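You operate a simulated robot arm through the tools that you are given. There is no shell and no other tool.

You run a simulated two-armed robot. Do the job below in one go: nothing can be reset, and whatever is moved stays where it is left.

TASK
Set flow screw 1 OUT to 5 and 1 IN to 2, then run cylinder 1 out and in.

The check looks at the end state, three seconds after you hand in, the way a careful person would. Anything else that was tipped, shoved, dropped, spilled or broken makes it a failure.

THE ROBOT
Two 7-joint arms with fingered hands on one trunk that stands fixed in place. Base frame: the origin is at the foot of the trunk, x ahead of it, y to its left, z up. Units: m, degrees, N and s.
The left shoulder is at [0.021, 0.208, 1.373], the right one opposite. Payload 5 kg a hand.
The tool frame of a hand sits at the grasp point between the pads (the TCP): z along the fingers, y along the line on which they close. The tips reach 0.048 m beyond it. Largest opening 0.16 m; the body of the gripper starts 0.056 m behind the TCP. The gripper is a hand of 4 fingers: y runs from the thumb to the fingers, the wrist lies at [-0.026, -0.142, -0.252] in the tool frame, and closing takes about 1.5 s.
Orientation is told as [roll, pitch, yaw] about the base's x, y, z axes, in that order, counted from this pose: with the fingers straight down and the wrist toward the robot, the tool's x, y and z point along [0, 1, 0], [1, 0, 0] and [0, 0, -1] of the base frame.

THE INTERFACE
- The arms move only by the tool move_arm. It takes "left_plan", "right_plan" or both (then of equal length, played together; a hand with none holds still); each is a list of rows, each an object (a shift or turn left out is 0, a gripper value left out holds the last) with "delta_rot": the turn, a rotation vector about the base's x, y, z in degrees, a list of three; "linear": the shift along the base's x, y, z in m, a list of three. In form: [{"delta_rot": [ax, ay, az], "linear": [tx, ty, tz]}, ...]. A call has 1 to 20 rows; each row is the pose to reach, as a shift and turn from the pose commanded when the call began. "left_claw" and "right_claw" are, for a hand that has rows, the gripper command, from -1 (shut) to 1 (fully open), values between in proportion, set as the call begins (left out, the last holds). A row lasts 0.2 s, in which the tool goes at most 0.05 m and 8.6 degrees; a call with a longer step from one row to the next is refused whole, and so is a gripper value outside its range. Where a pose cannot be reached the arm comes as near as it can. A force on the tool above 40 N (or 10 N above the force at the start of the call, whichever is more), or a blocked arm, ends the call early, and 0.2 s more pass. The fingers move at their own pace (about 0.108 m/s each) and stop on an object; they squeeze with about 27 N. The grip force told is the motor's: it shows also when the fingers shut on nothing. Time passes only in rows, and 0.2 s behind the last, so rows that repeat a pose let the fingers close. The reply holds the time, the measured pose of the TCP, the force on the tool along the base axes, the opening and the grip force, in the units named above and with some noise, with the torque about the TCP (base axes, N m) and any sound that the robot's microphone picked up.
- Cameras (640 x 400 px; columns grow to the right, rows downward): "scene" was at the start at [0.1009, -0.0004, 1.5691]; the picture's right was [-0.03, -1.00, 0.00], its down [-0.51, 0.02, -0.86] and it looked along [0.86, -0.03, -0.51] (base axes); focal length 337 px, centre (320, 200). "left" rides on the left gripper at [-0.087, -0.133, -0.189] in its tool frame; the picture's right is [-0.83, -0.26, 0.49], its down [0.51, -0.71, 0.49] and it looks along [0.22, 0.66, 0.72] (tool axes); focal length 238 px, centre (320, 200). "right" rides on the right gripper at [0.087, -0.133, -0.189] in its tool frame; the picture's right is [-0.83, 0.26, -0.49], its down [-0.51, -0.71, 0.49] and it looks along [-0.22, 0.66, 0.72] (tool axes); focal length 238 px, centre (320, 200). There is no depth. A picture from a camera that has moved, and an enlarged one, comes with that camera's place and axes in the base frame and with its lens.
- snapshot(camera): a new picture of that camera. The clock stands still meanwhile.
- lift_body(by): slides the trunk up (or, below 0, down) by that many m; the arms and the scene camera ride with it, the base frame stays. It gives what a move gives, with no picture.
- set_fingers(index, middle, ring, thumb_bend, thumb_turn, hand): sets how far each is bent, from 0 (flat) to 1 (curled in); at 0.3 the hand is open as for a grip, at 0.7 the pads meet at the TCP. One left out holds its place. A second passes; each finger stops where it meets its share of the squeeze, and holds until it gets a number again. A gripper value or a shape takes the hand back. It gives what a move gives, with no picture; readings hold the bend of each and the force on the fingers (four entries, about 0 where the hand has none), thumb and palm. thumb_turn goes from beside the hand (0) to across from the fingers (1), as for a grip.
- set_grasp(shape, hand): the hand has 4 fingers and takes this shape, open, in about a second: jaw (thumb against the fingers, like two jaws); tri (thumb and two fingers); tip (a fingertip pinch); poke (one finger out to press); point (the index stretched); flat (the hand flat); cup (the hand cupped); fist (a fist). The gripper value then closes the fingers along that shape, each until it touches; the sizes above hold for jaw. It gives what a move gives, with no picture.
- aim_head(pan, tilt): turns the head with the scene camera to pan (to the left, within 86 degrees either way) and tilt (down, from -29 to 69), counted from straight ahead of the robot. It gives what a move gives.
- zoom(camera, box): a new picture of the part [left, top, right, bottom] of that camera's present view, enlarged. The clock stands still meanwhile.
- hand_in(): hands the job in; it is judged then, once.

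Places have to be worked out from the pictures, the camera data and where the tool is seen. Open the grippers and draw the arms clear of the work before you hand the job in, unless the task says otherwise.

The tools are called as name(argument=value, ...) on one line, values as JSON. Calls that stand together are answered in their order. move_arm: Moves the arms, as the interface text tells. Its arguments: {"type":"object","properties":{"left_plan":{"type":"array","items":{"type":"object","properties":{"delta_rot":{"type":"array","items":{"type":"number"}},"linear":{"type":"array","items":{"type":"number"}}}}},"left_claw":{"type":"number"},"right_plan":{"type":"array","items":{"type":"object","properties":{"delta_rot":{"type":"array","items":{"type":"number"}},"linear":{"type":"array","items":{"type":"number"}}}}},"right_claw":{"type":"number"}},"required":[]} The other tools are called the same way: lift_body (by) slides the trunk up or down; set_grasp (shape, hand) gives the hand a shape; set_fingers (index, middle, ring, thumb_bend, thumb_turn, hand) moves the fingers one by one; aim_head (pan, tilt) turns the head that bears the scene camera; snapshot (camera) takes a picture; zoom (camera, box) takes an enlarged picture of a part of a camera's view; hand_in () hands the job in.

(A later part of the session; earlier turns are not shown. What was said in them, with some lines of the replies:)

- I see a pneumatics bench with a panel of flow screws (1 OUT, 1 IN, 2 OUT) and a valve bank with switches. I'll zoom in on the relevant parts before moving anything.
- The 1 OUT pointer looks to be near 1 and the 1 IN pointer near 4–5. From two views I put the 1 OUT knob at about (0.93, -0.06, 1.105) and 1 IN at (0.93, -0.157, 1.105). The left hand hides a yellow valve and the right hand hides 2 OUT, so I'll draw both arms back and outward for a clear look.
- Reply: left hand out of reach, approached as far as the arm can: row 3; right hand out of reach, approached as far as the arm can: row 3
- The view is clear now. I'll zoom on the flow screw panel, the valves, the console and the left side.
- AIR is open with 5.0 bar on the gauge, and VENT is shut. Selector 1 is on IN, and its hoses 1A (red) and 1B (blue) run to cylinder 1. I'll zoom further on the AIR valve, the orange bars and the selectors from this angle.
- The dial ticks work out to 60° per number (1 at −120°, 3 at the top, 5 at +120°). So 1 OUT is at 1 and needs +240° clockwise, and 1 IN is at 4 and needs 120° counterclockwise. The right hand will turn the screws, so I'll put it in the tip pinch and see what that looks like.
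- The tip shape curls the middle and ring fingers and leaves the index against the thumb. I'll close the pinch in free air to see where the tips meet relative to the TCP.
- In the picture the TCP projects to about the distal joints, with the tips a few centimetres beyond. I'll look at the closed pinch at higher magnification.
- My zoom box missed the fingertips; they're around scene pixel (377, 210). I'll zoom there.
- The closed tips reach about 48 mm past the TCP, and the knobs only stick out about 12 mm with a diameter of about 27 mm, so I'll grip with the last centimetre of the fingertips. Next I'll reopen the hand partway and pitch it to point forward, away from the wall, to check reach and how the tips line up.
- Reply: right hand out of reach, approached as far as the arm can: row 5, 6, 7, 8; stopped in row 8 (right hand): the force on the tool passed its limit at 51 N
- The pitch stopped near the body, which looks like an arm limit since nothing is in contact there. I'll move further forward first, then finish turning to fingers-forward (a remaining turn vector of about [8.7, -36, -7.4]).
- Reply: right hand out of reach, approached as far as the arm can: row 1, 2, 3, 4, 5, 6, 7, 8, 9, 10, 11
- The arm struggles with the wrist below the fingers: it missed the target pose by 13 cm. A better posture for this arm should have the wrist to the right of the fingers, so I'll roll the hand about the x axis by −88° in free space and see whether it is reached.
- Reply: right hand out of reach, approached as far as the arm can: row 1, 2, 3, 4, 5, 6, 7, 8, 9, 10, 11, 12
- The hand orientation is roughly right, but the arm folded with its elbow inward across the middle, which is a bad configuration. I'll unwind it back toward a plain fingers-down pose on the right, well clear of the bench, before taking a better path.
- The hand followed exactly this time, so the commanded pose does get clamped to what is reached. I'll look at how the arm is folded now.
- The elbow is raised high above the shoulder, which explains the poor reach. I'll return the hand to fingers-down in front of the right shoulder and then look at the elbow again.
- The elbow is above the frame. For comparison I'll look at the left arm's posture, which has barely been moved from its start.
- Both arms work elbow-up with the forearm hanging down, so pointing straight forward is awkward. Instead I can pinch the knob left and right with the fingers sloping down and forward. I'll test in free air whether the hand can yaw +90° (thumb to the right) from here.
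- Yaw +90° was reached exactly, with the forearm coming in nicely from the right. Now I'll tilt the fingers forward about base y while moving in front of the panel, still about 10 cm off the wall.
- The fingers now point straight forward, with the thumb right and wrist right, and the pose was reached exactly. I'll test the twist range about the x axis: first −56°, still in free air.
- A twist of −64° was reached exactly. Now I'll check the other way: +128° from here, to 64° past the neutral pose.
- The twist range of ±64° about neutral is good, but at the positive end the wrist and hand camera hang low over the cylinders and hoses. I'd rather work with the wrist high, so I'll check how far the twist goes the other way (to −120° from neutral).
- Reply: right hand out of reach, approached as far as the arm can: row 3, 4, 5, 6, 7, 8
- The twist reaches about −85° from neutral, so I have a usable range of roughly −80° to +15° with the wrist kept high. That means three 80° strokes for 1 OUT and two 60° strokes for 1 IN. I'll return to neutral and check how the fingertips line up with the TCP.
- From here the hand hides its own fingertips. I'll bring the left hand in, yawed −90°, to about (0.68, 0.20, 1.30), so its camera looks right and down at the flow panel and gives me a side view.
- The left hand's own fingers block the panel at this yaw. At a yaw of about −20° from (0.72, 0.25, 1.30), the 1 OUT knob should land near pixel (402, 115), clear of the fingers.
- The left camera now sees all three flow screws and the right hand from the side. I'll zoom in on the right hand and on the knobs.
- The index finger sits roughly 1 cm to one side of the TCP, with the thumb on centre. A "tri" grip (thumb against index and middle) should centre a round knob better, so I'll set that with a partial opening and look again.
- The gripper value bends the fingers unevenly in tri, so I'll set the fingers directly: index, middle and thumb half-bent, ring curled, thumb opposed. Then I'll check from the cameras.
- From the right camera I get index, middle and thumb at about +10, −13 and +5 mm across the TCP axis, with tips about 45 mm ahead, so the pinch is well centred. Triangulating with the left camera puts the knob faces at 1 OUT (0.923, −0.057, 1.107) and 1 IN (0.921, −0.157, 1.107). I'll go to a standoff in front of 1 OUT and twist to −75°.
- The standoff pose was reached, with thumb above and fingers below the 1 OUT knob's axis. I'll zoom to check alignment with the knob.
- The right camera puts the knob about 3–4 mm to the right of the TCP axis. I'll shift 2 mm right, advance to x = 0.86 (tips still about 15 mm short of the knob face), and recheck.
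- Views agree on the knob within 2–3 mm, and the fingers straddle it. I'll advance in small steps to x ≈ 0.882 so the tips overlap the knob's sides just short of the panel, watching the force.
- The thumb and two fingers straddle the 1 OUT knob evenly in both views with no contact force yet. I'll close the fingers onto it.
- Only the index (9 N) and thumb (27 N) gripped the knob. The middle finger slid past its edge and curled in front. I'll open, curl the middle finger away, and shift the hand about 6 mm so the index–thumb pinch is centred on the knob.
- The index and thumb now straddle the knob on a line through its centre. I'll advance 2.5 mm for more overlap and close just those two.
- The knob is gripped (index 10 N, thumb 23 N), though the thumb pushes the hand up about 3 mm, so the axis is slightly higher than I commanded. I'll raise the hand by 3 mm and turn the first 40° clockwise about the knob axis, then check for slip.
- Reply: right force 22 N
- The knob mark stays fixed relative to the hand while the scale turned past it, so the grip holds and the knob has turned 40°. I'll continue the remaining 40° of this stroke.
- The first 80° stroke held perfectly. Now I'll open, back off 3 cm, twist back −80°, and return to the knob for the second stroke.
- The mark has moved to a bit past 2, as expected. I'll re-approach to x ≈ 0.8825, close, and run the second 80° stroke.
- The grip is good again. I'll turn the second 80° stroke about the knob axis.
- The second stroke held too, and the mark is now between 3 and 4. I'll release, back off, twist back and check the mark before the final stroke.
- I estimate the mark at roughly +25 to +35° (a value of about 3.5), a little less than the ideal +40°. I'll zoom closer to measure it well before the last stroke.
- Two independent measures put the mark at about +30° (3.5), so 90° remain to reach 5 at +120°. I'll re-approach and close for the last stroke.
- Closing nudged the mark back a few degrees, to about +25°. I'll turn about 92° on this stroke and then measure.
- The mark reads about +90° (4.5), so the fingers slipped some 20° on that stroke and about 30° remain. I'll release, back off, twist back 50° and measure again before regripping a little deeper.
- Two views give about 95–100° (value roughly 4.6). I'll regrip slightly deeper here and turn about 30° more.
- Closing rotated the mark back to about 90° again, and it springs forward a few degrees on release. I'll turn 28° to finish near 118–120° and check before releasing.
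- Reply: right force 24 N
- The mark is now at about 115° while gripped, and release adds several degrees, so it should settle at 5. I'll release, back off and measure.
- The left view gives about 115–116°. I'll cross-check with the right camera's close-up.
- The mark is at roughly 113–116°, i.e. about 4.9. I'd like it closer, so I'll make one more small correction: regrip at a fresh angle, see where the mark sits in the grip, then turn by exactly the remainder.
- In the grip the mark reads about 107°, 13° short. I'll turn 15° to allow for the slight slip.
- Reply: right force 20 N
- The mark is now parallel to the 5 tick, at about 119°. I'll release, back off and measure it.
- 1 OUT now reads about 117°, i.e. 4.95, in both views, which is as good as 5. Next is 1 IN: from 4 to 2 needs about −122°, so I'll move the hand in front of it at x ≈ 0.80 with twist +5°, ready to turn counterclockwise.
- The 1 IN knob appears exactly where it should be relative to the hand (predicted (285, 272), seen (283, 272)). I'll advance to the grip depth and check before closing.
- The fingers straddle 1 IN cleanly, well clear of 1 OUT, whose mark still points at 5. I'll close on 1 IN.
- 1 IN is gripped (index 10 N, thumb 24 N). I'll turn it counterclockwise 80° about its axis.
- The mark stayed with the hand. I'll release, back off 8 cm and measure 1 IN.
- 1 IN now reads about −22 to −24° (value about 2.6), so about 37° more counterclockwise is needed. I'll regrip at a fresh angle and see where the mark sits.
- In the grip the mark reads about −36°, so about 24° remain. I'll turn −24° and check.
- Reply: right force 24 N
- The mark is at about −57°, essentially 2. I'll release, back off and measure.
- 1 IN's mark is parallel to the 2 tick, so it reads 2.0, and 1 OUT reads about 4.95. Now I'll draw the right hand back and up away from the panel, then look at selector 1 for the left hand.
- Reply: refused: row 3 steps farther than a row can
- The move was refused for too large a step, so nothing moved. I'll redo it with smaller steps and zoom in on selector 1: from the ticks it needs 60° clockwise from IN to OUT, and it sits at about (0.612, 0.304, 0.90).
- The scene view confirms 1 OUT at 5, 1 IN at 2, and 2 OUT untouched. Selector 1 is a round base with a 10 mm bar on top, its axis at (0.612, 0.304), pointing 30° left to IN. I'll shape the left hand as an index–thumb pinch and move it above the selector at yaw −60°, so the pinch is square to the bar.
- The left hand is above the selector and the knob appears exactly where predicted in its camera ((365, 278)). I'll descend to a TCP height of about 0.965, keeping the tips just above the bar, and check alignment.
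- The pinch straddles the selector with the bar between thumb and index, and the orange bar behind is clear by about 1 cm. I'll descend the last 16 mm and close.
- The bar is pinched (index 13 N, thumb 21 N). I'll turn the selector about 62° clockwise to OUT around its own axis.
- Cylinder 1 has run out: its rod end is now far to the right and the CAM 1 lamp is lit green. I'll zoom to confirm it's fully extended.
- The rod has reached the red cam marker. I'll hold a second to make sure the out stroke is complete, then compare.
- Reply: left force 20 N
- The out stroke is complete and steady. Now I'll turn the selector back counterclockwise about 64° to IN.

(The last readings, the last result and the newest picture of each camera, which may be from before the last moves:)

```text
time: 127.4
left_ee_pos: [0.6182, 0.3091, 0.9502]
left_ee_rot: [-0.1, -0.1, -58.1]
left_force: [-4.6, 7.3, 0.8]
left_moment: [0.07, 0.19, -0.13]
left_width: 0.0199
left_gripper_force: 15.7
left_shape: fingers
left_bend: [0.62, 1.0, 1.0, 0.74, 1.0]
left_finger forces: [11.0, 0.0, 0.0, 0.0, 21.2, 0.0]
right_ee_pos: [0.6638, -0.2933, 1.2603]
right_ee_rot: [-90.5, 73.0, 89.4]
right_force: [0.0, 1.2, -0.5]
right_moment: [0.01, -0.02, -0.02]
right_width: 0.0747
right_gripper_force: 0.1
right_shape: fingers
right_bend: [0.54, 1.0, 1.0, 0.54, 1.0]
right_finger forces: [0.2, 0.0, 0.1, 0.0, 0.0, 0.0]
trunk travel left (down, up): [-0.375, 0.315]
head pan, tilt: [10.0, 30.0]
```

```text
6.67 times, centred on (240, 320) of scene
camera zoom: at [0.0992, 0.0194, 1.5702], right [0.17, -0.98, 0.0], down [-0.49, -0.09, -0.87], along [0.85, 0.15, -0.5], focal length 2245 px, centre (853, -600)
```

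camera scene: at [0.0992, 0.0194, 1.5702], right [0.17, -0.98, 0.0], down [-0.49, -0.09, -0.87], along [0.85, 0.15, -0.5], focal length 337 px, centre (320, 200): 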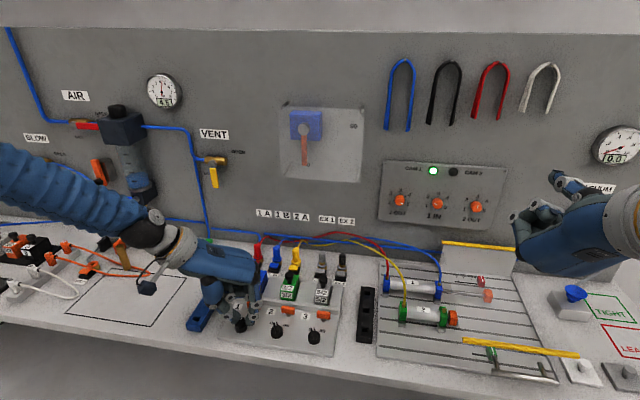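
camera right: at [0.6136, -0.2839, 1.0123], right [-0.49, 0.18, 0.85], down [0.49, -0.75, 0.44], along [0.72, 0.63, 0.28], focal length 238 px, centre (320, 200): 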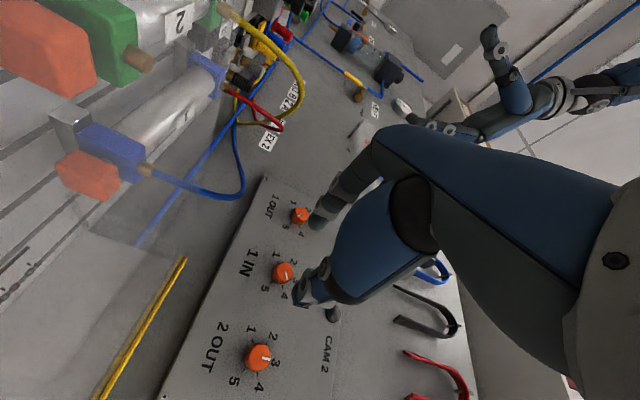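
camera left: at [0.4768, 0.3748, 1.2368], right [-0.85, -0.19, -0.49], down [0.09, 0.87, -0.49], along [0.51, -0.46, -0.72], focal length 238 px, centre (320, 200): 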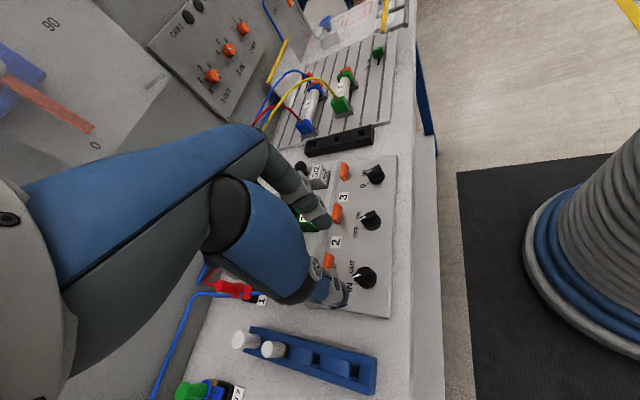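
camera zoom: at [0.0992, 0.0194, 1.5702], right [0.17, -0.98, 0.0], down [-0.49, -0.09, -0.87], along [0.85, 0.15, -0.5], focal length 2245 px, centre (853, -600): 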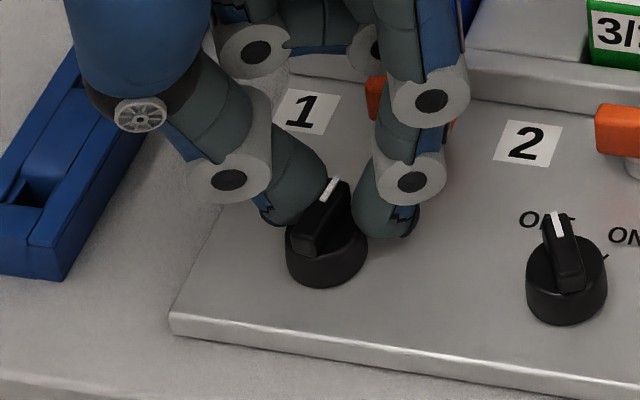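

The hand turned back but slipped around the bar: the pointer is at about 0°, midway between IN and OUT, and the cylinder is still out. I'll keep turning counterclockwise another 32° so the fingers carry the bar on to IN.

move_arm(left_plan=[{"linear": [-0.0003, 0.0004, 0], "delta_rot": [0, 0, 4]}, {"linear": [-0.0006, 0.0008, 0], "delta_rot": [0, 0, 8]}, {"linear": [-0.0013, 0.0016, 0], "delta_rot": [0, 0, 16]}, {"linear": [-0.0022, 0.0022, 0], "delta_rot": [0, 0, 24]}, {"linear": [-0.0031, 0.0028, 0], "delta_rot": [0, 0, 32]}, {"linear": [-0.0031, 0.0028, 0], "delta_rot": [0, 0, 32]}])

zoom(camera="scene", box=[205, 290, 275, 350])

zoom(camera="scene", box=[370, 260, 530, 340])

zoom(camera="left", box=[290, 200, 410, 300])

```text
time: 128.8
left_ee_pos: [0.6138, 0.3111, 0.9501]
left_ee_rot: [-0.1, 0.2, -26.0]
left_force: [-10.2, 6.4, 2.1]
left_moment: [0.24, 0.44, -0.18]
left_width: 0.018
left_gripper_force: 15.6
left_shape: fingers
left_bend: [0.64, 1.0, 1.0, 0.74, 1.0]
left_finger forces: [9.8, 0.0, 0.0, 0.0, 21.3, 0.1]
right_ee_pos: [0.6626, -0.2927, 1.2611]
right_ee_rot: [-90.6, 73.0, 89.3]
right_force: [0.3, 0.4, 0.4]
right_moment: [-0.03, 0.02, -0.07]
right_width: 0.0747
right_gripper_force: 0.0
right_shape: fingers
right_bend: [0.54, 1.0, 1.0, 0.54, 1.0]
right_finger forces: [0.0, 0.1, 0.1, 0.0, 0.1, 0.1]
trunk travel left (down, up): [-0.375, 0.315]
head pan, tilt: [10.0, 30.0]
```

```text
6.67 times, centred on (240, 320) of scene
camera zoom: at [0.0985, 0.0196, 1.5703], right [0.17, -0.98, 0.0], down [-0.49, -0.09, -0.87], along [0.85, 0.15, -0.5], focal length 2245 px, centre (853, -600)
```

zoom: 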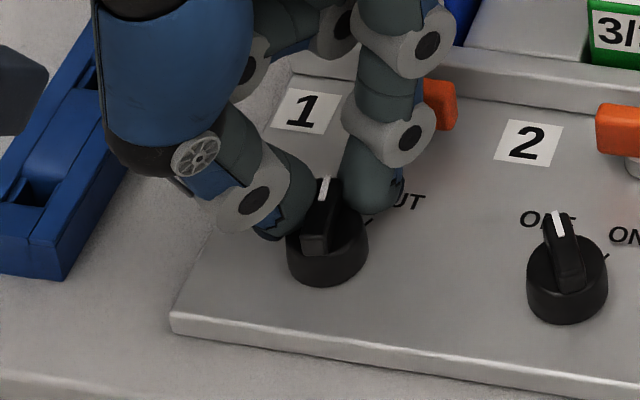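

```text
4.00 times, centred on (450, 300) of scene
camera zoom: at [0.0985, 0.0196, 1.5703], right [0.17, -0.98, 0.0], down [-0.49, -0.09, -0.87], along [0.85, 0.15, -0.5], focal length 1347 px, centre (-200, -200)
```

zoom: 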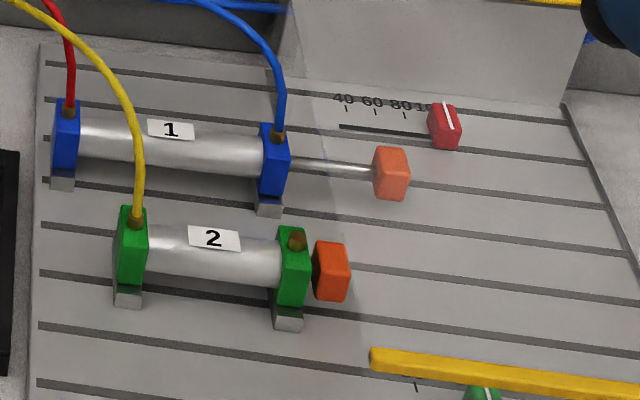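

```text
4.00 times, centred on (350, 250) of left
camera zoom: at [0.4568, 0.2926, 1.1373], right [-0.6, -0.64, -0.48], down [-0.42, 0.77, -0.49], along [0.68, -0.09, -0.72], focal length 953 px, centre (200, 0)
```

zoom: 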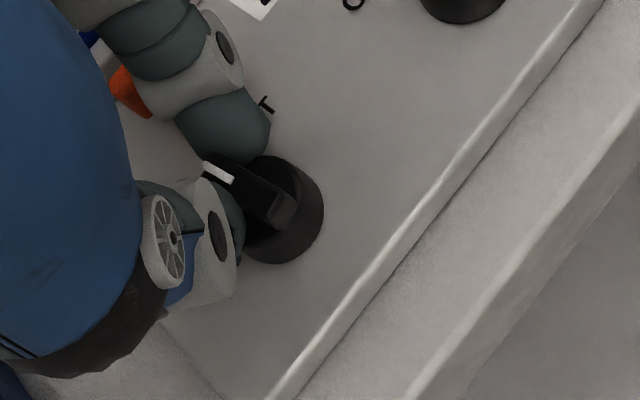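

The valve has switched and cylinder 1 is running back in. The pointer is only at about −14°, not fully on the IN tick, because this pinch slips counterclockwise. I'll open, lift 3 cm, and check the selector and cylinder.

set_fingers(hand="left", index=0.54, thumb_bend=0.54)

move_arm(left_plan=[{"linear": [0, 0, 0.02]}, {"linear": [0, 0, 0.05]}, {"linear": [0, 0, 0.09], "delta_rot": [0, 0, -6]}, {"linear": [-0.001, -0.002, 0.1], "delta_rot": [0, 0, -13]}, {"linear": [-0.002, -0.004, 0.1], "delta_rot": [0, 0, -20]}, {"linear": [-0.003, -0.006, 0.1], "delta_rot": [0, 0, -27]}, {"linear": [-0.0033, -0.0067, 0.1], "delta_rot": [0, 0, -34]}, {"linear": [-0.0033, -0.0067, 0.1], "delta_rot": [0, 0, -34]}])

zoom(camera="scene", box=[215, 300, 265, 345])

zoom(camera="scene", box=[370, 260, 530, 340])

zoom(camera="left", box=[310, 220, 430, 330])

```text
time: 129.8
left_ee_pos: [0.6158, 0.3112, 0.9489]
left_ee_rot: [0.0, 0.1, -26.1]
left_force: [-0.7, 0.6, -0.3]
left_moment: [-0.01, 0.0, 0.0]
left_width: 0.0744
left_gripper_force: 0.0
left_shape: fingers
left_bend: [0.54, 1.0, 1.0, 0.54, 1.0]
left_finger forces: [0.0, 0.1, 0.1, 0.1, 0.0, 0.1]
right_ee_pos: [0.663, -0.2938, 1.2599]
right_ee_rot: [-90.5, 72.9, 89.4]
right_force: [-0.2, 0.3, 0.3]
right_moment: [-0.03, 0.0, 0.0]
right_width: 0.0749
right_gripper_force: 0.1
right_shape: fingers
right_bend: [0.54, 1.0, 1.0, 0.54, 1.0]
right_finger forces: [0.0, 0.1, 0.0, 0.0, 0.0, 0.1]
trunk travel left (down, up): [-0.375, 0.315]
head pan, tilt: [10.0, 30.0]
```

```text
time: 131.6
left_ee_pos: [0.611, 0.305, 1.049]
left_ee_rot: [0.0, 0.0, -60.2]
left_force: [-1.3, -0.3, 0.5]
left_moment: [0.06, -0.02, 0.03]
left_width: 0.0745
left_gripper_force: 0.1
left_shape: fingers
left_bend: [0.54, 1.0, 1.0, 0.54, 1.0]
left_finger forces: [0.1, 0.0, 0.0, 0.0, 0.1, 0.0]
right_ee_pos: [0.6637, -0.2929, 1.2603]
right_ee_rot: [-90.5, 72.8, 89.5]
right_force: [-0.2, -0.5, -0.1]
right_moment: [0.01, 0.0, 0.04]
right_width: 0.0747
right_gripper_force: 0.0
right_shape: fingers
right_bend: [0.54, 1.0, 1.0, 0.54, 1.0]
right_finger forces: [0.1, 0.0, 0.0, 0.0, 0.0, 0.1]
trunk travel left (down, up): [-0.375, 0.315]
head pan, tilt: [10.0, 30.0]
```

```text
8.89 times, centred on (240, 322) of scene
camera zoom: at [0.0993, 0.0179, 1.5703], right [0.17, -0.98, 0.0], down [-0.49, -0.09, -0.87], along [0.85, 0.15, -0.5], focal length 2993 px, centre (1031, -889)
```

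zoom: 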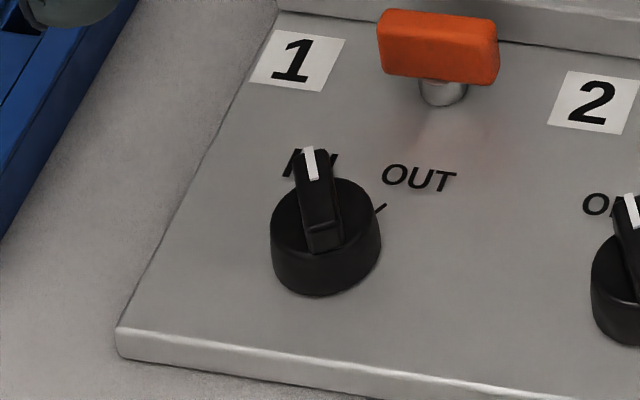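

```text
4.00 times, centred on (450, 300) of scene
camera zoom: at [0.0993, 0.0179, 1.5703], right [0.17, -0.98, 0.0], down [-0.49, -0.09, -0.87], along [0.85, 0.15, -0.5], focal length 1347 px, centre (-200, -200)
```

zoom: 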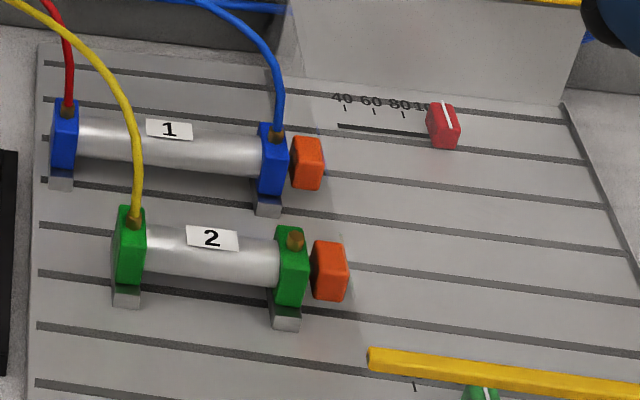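

```text
3.64 times, centred on (370, 275) of left
camera zoom: at [0.4699, 0.3766, 1.2371], right [-0.85, -0.19, -0.49], down [0.09, 0.87, -0.49], along [0.51, -0.46, -0.72], focal length 867 px, centre (138, -73)
```

zoom: 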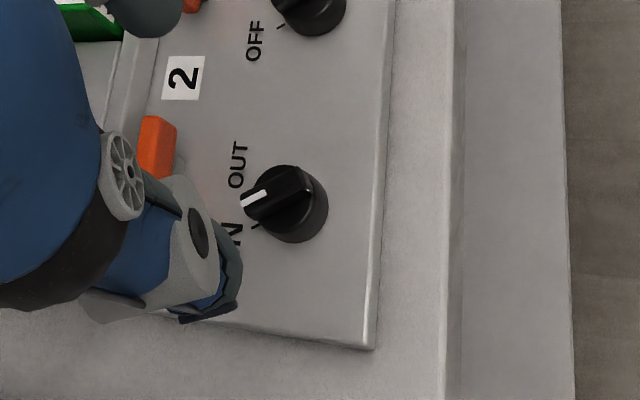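

After release the selector snapped to its IN detent, looking identical to its starting position, and cylinder 1 is fully back in. Now I'll raise the left hand clear of the console, open both hands, and check everything.

move_arm(left_plan=[{"linear": [-0.005, 0.005, 0.045]}, {"linear": [-0.01, 0.01, 0.09]}, {"linear": [-0.015, 0.02, 0.135]}, {"linear": [-0.02, 0.035, 0.175]}, {"linear": [-0.02, 0.055, 0.21]}, {"linear": [-0.02, 0.08, 0.245]}, {"linear": [-0.02, 0.1, 0.27]}, {"linear": [-0.02, 0.1, 0.27]}])

set_grasp(hand="left", shape="jaw")

set_grasp(hand="right", shape="jaw")

move_arm(right_plan=[{"linear": [-0.02, -0.02, 0.01]}, {"linear": [-0.04, -0.04, 0.02]}, {"linear": [-0.04, -0.04, 0.02]}], right_claw=1, left_plan=[{"linear": [0, 0, 0]}, {"linear": [0, 0, 0]}, {"linear": [0, 0, 0]}], left_claw=1)

snapshot(camera="scene")

zoom(camera="scene", box=[370, 155, 498, 230])

zoom(camera="scene", box=[205, 290, 345, 370])

zoom(camera="scene", box=[370, 260, 530, 340])

```text
time: 133.4
left_ee_pos: [0.5909, 0.4064, 1.3214]
left_ee_rot: [-0.1, 0.1, -60.1]
left_force: [0.9, -0.4, -0.5]
left_moment: [0.02, 0.04, -0.04]
left_width: 0.0744
left_gripper_force: 0.1
left_shape: fingers
left_bend: [0.54, 1.0, 1.0, 0.54, 1.0]
left_finger forces: [0.0, 0.0, 0.0, 0.0, 0.1, 0.0]
right_ee_pos: [0.6643, -0.2944, 1.2601]
right_ee_rot: [-90.4, 72.9, 89.5]
right_force: [0.7, 0.5, 0.0]
right_moment: [0.0, 0.01, -0.01]
right_width: 0.0747
right_gripper_force: 0.0
right_shape: fingers
right_bend: [0.54, 1.0, 1.0, 0.54, 1.0]
right_finger forces: [0.0, 0.0, 0.1, 0.1, 0.1, 0.0]
trunk travel left (down, up): [-0.375, 0.315]
head pan, tilt: [10.0, 30.0]
```

```text
time: 134.3
left_ee_pos: [0.5911, 0.4051, 1.3221]
left_ee_rot: [-0.1, 0.1, -60.1]
left_force: [0.2, -0.4, 0.5]
left_moment: [0.02, 0.03, 0.03]
left_width: 0.1598
left_gripper_force: 0.1
left_shape: jaw
left_bend: [0.3, 0.3, 0.3, 0.3, 0.98]
left_finger forces: [0.0, 0.1, 0.0, 0.0, 0.0, 0.1]
right_ee_pos: [0.6642, -0.2943, 1.2604]
right_ee_rot: [-90.4, 72.8, 89.5]
right_force: [-0.4, 0.2, -0.6]
right_moment: [-0.03, 0.01, 0.02]
right_width: 0.0743
right_gripper_force: 0.1
right_shape: fingers
right_bend: [0.54, 1.0, 1.0, 0.54, 1.0]
right_finger forces: [0.0, 0.0, 0.1, 0.0, 0.0, 0.1]
trunk travel left (down, up): [-0.375, 0.315]
head pan, tilt: [10.0, 30.0]
```

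```text
time: 135.2
left_ee_pos: [0.592, 0.4062, 1.3209]
left_ee_rot: [-0.1, 0.1, -60.1]
left_force: [-0.5, -0.1, -0.2]
left_moment: [0.02, -0.02, 0.0]
left_width: 0.1597
left_gripper_force: 0.1
left_shape: jaw
left_bend: [0.3, 0.3, 0.3, 0.3, 0.98]
left_finger forces: [0.0, 0.0, 0.0, 0.0, 0.0, 0.0]
right_ee_pos: [0.6646, -0.2943, 1.2594]
right_ee_rot: [-90.4, 72.9, 89.5]
right_force: [-0.6, -0.1, 0.8]
right_moment: [0.0, -0.01, 0.0]
right_width: 0.1596
right_gripper_force: 0.1
right_shape: jaw
right_bend: [0.3, 0.3, 0.3, 0.3, 0.98]
right_finger forces: [0.0, 0.1, 0.0, 0.0, 0.0, 0.0]
trunk travel left (down, up): [-0.375, 0.315]
head pan, tilt: [10.0, 30.0]
```

```text
time: 136.0
left_ee_pos: [0.5914, 0.4066, 1.3217]
left_ee_rot: [-0.1, 0.1, -60.1]
left_force: [-0.1, 0.0, -0.3]
left_moment: [-0.03, 0.02, 0.04]
left_width: 0.1599
left_gripper_force: 0.0
left_shape: jaw
left_bend: [0.3, 0.3, 0.3, 0.3, 0.98]
left_finger forces: [0.0, 0.1, 0.0, 0.0, 0.0, 0.0]
right_ee_pos: [0.6218, -0.3359, 1.278]
right_ee_rot: [-90.4, 73.1, 89.6]
right_force: [0.4, 0.8, 0.1]
right_moment: [-0.02, 0.04, -0.05]
right_width: 0.1595
right_gripper_force: 0.1
right_shape: jaw
right_bend: [0.3, 0.3, 0.3, 0.3, 0.97]
right_finger forces: [0.0, 0.0, 0.0, 0.0, 0.0, 0.0]
trunk travel left (down, up): [-0.375, 0.315]
head pan, tilt: [10.0, 30.0]
```

```text
taken
camera scene: at [0.1003, 0.0191, 1.5702], right [0.17, -0.98, 0.0], down [-0.49, -0.09, -0.87], along [0.85, 0.15, -0.5], focal length 337 px, centre (320, 200)
```

scene: 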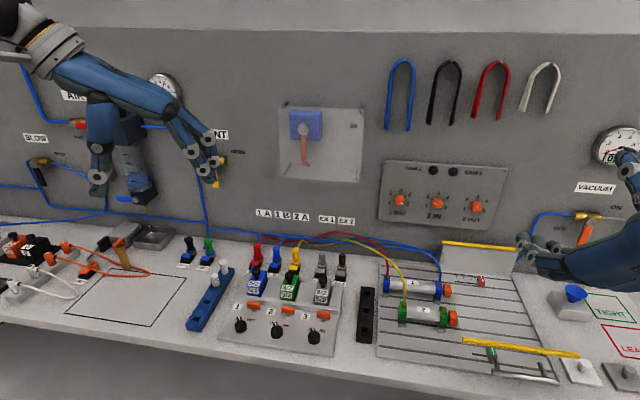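

```text
5.00 times, centred on (434, 192) of scene
camera zoom: at [0.1003, 0.0191, 1.5702], right [0.17, -0.98, 0.0], down [-0.49, -0.09, -0.87], along [0.85, 0.15, -0.5], focal length 1684 px, centre (-250, 238)
```

zoom: 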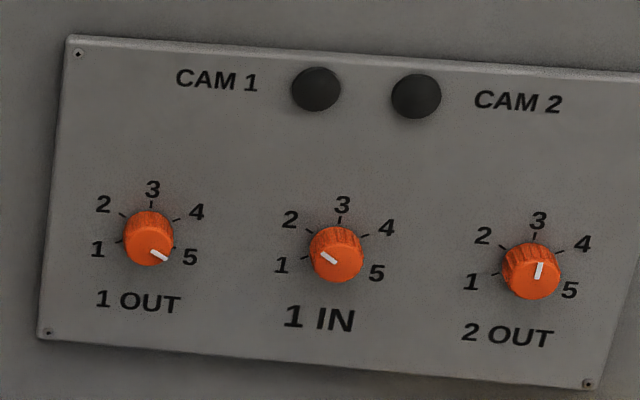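

```text
4.57 times, centred on (275, 330) of scene
camera zoom: at [0.1003, 0.0191, 1.5702], right [0.17, -0.98, 0.0], down [-0.49, -0.09, -0.87], along [0.85, 0.15, -0.5], focal length 1539 px, centre (526, -394)
```

zoom: 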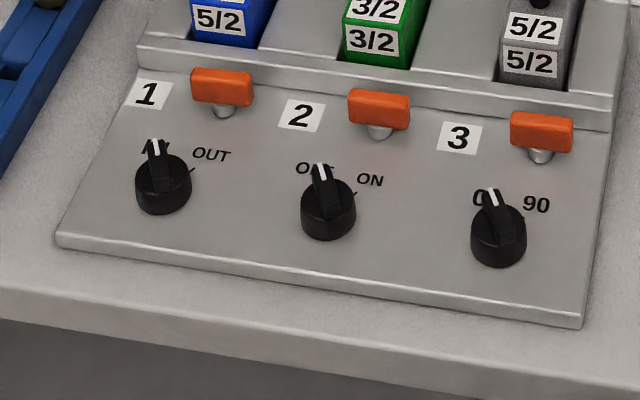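

```text
4.00 times, centred on (450, 300) of scene
camera zoom: at [0.1003, 0.0191, 1.5702], right [0.17, -0.98, 0.0], down [-0.49, -0.09, -0.87], along [0.85, 0.15, -0.5], focal length 1347 px, centre (-200, -200)
```

zoom: 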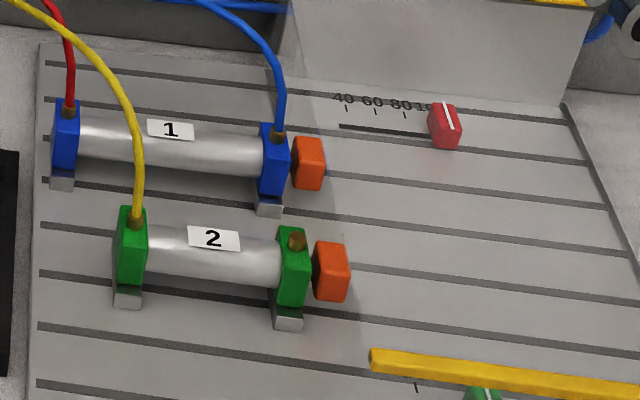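

All looks right: selector 1 on IN, cylinder 1 in, CAM lamps off, and the other knobs untouched. I'll take one last close look at the two flow screws before handing in.

zoom(camera="scene", box=[385, 186, 417, 212])

zoom(camera="scene", box=[421, 188, 453, 214])

zoom(camera="scene", box=[0, 70, 240, 330])

```text
15.38 times, centred on (401, 199) of scene
camera zoom: at [0.1003, 0.0191, 1.5702], right [0.17, -0.98, 0.0], down [-0.49, -0.09, -0.87], along [0.85, 0.15, -0.5], focal length 5180 px, centre (-926, 215)
```

zoom: 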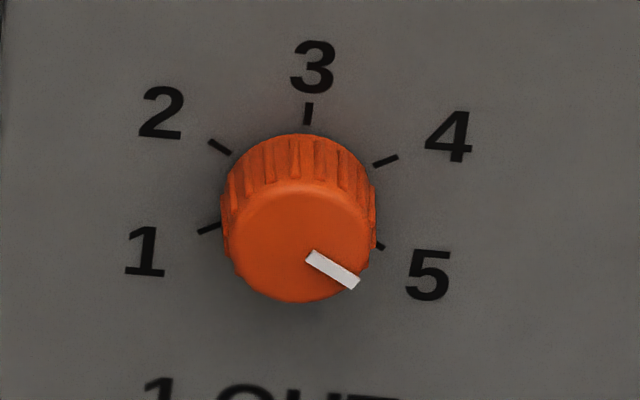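

```text
15.38 times, centred on (437, 201) of scene
camera zoom: at [0.1003, 0.0191, 1.5702], right [0.17, -0.98, 0.0], down [-0.49, -0.09, -0.87], along [0.85, 0.15, -0.5], focal length 5180 px, centre (-1480, 185)
```

zoom: 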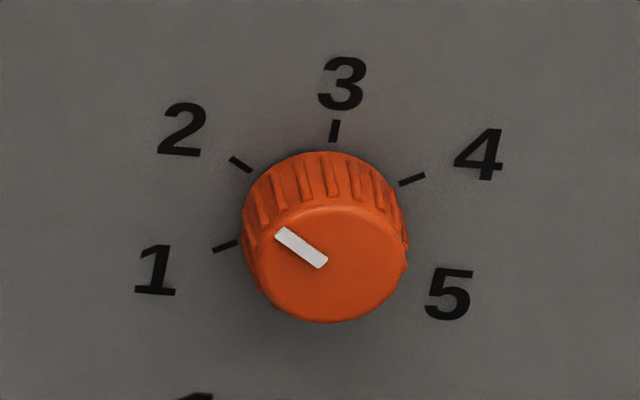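

```text
1.54 times, centred on (120, 200) of scene
camera zoom: at [0.1003, 0.0191, 1.5702], right [0.17, -0.98, 0.0], down [-0.49, -0.09, -0.87], along [0.85, 0.15, -0.5], focal length 518 px, centre (628, 200)
```

zoom: 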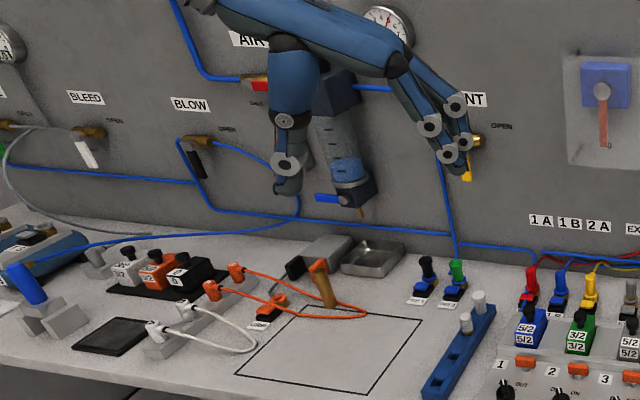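

Both marks line up with their ticks to within 2–3° (1 OUT at 5, 1 IN at 2). Cylinder 1 has been run out and back in, both hands are open and clear, and nothing else has moved. Handing in.

hand_in()

```text
The job is handed in.
```

The job is handed in: flow screw 1 OUT is at 5, 1 IN is at 2, and cylinder 1 has been run out and back in.

- **Flow screws:** In the last close-up, both pointers sat within about 3° of their ticks (60° separates neighbouring numbers). 1 OUT took several strokes plus one small correction, because the fingers slipped a little on the knob.
- **Cylinder 1:** With selector 1 on OUT, the rod ran out to the red cam marker and the CAM 1 lamp lit. The fingers slipped on the way back, so I turned the selector further until the valve switched. It then settled on IN, and the rod went fully back in.
- **End state:** Selector 1 is on IN, cylinder 1 is in, and both CAM lamps are off. In the final pictures nothing else looks moved, including 2 OUT and selectors 2 and 3. Both hands are open and clear of the bench.
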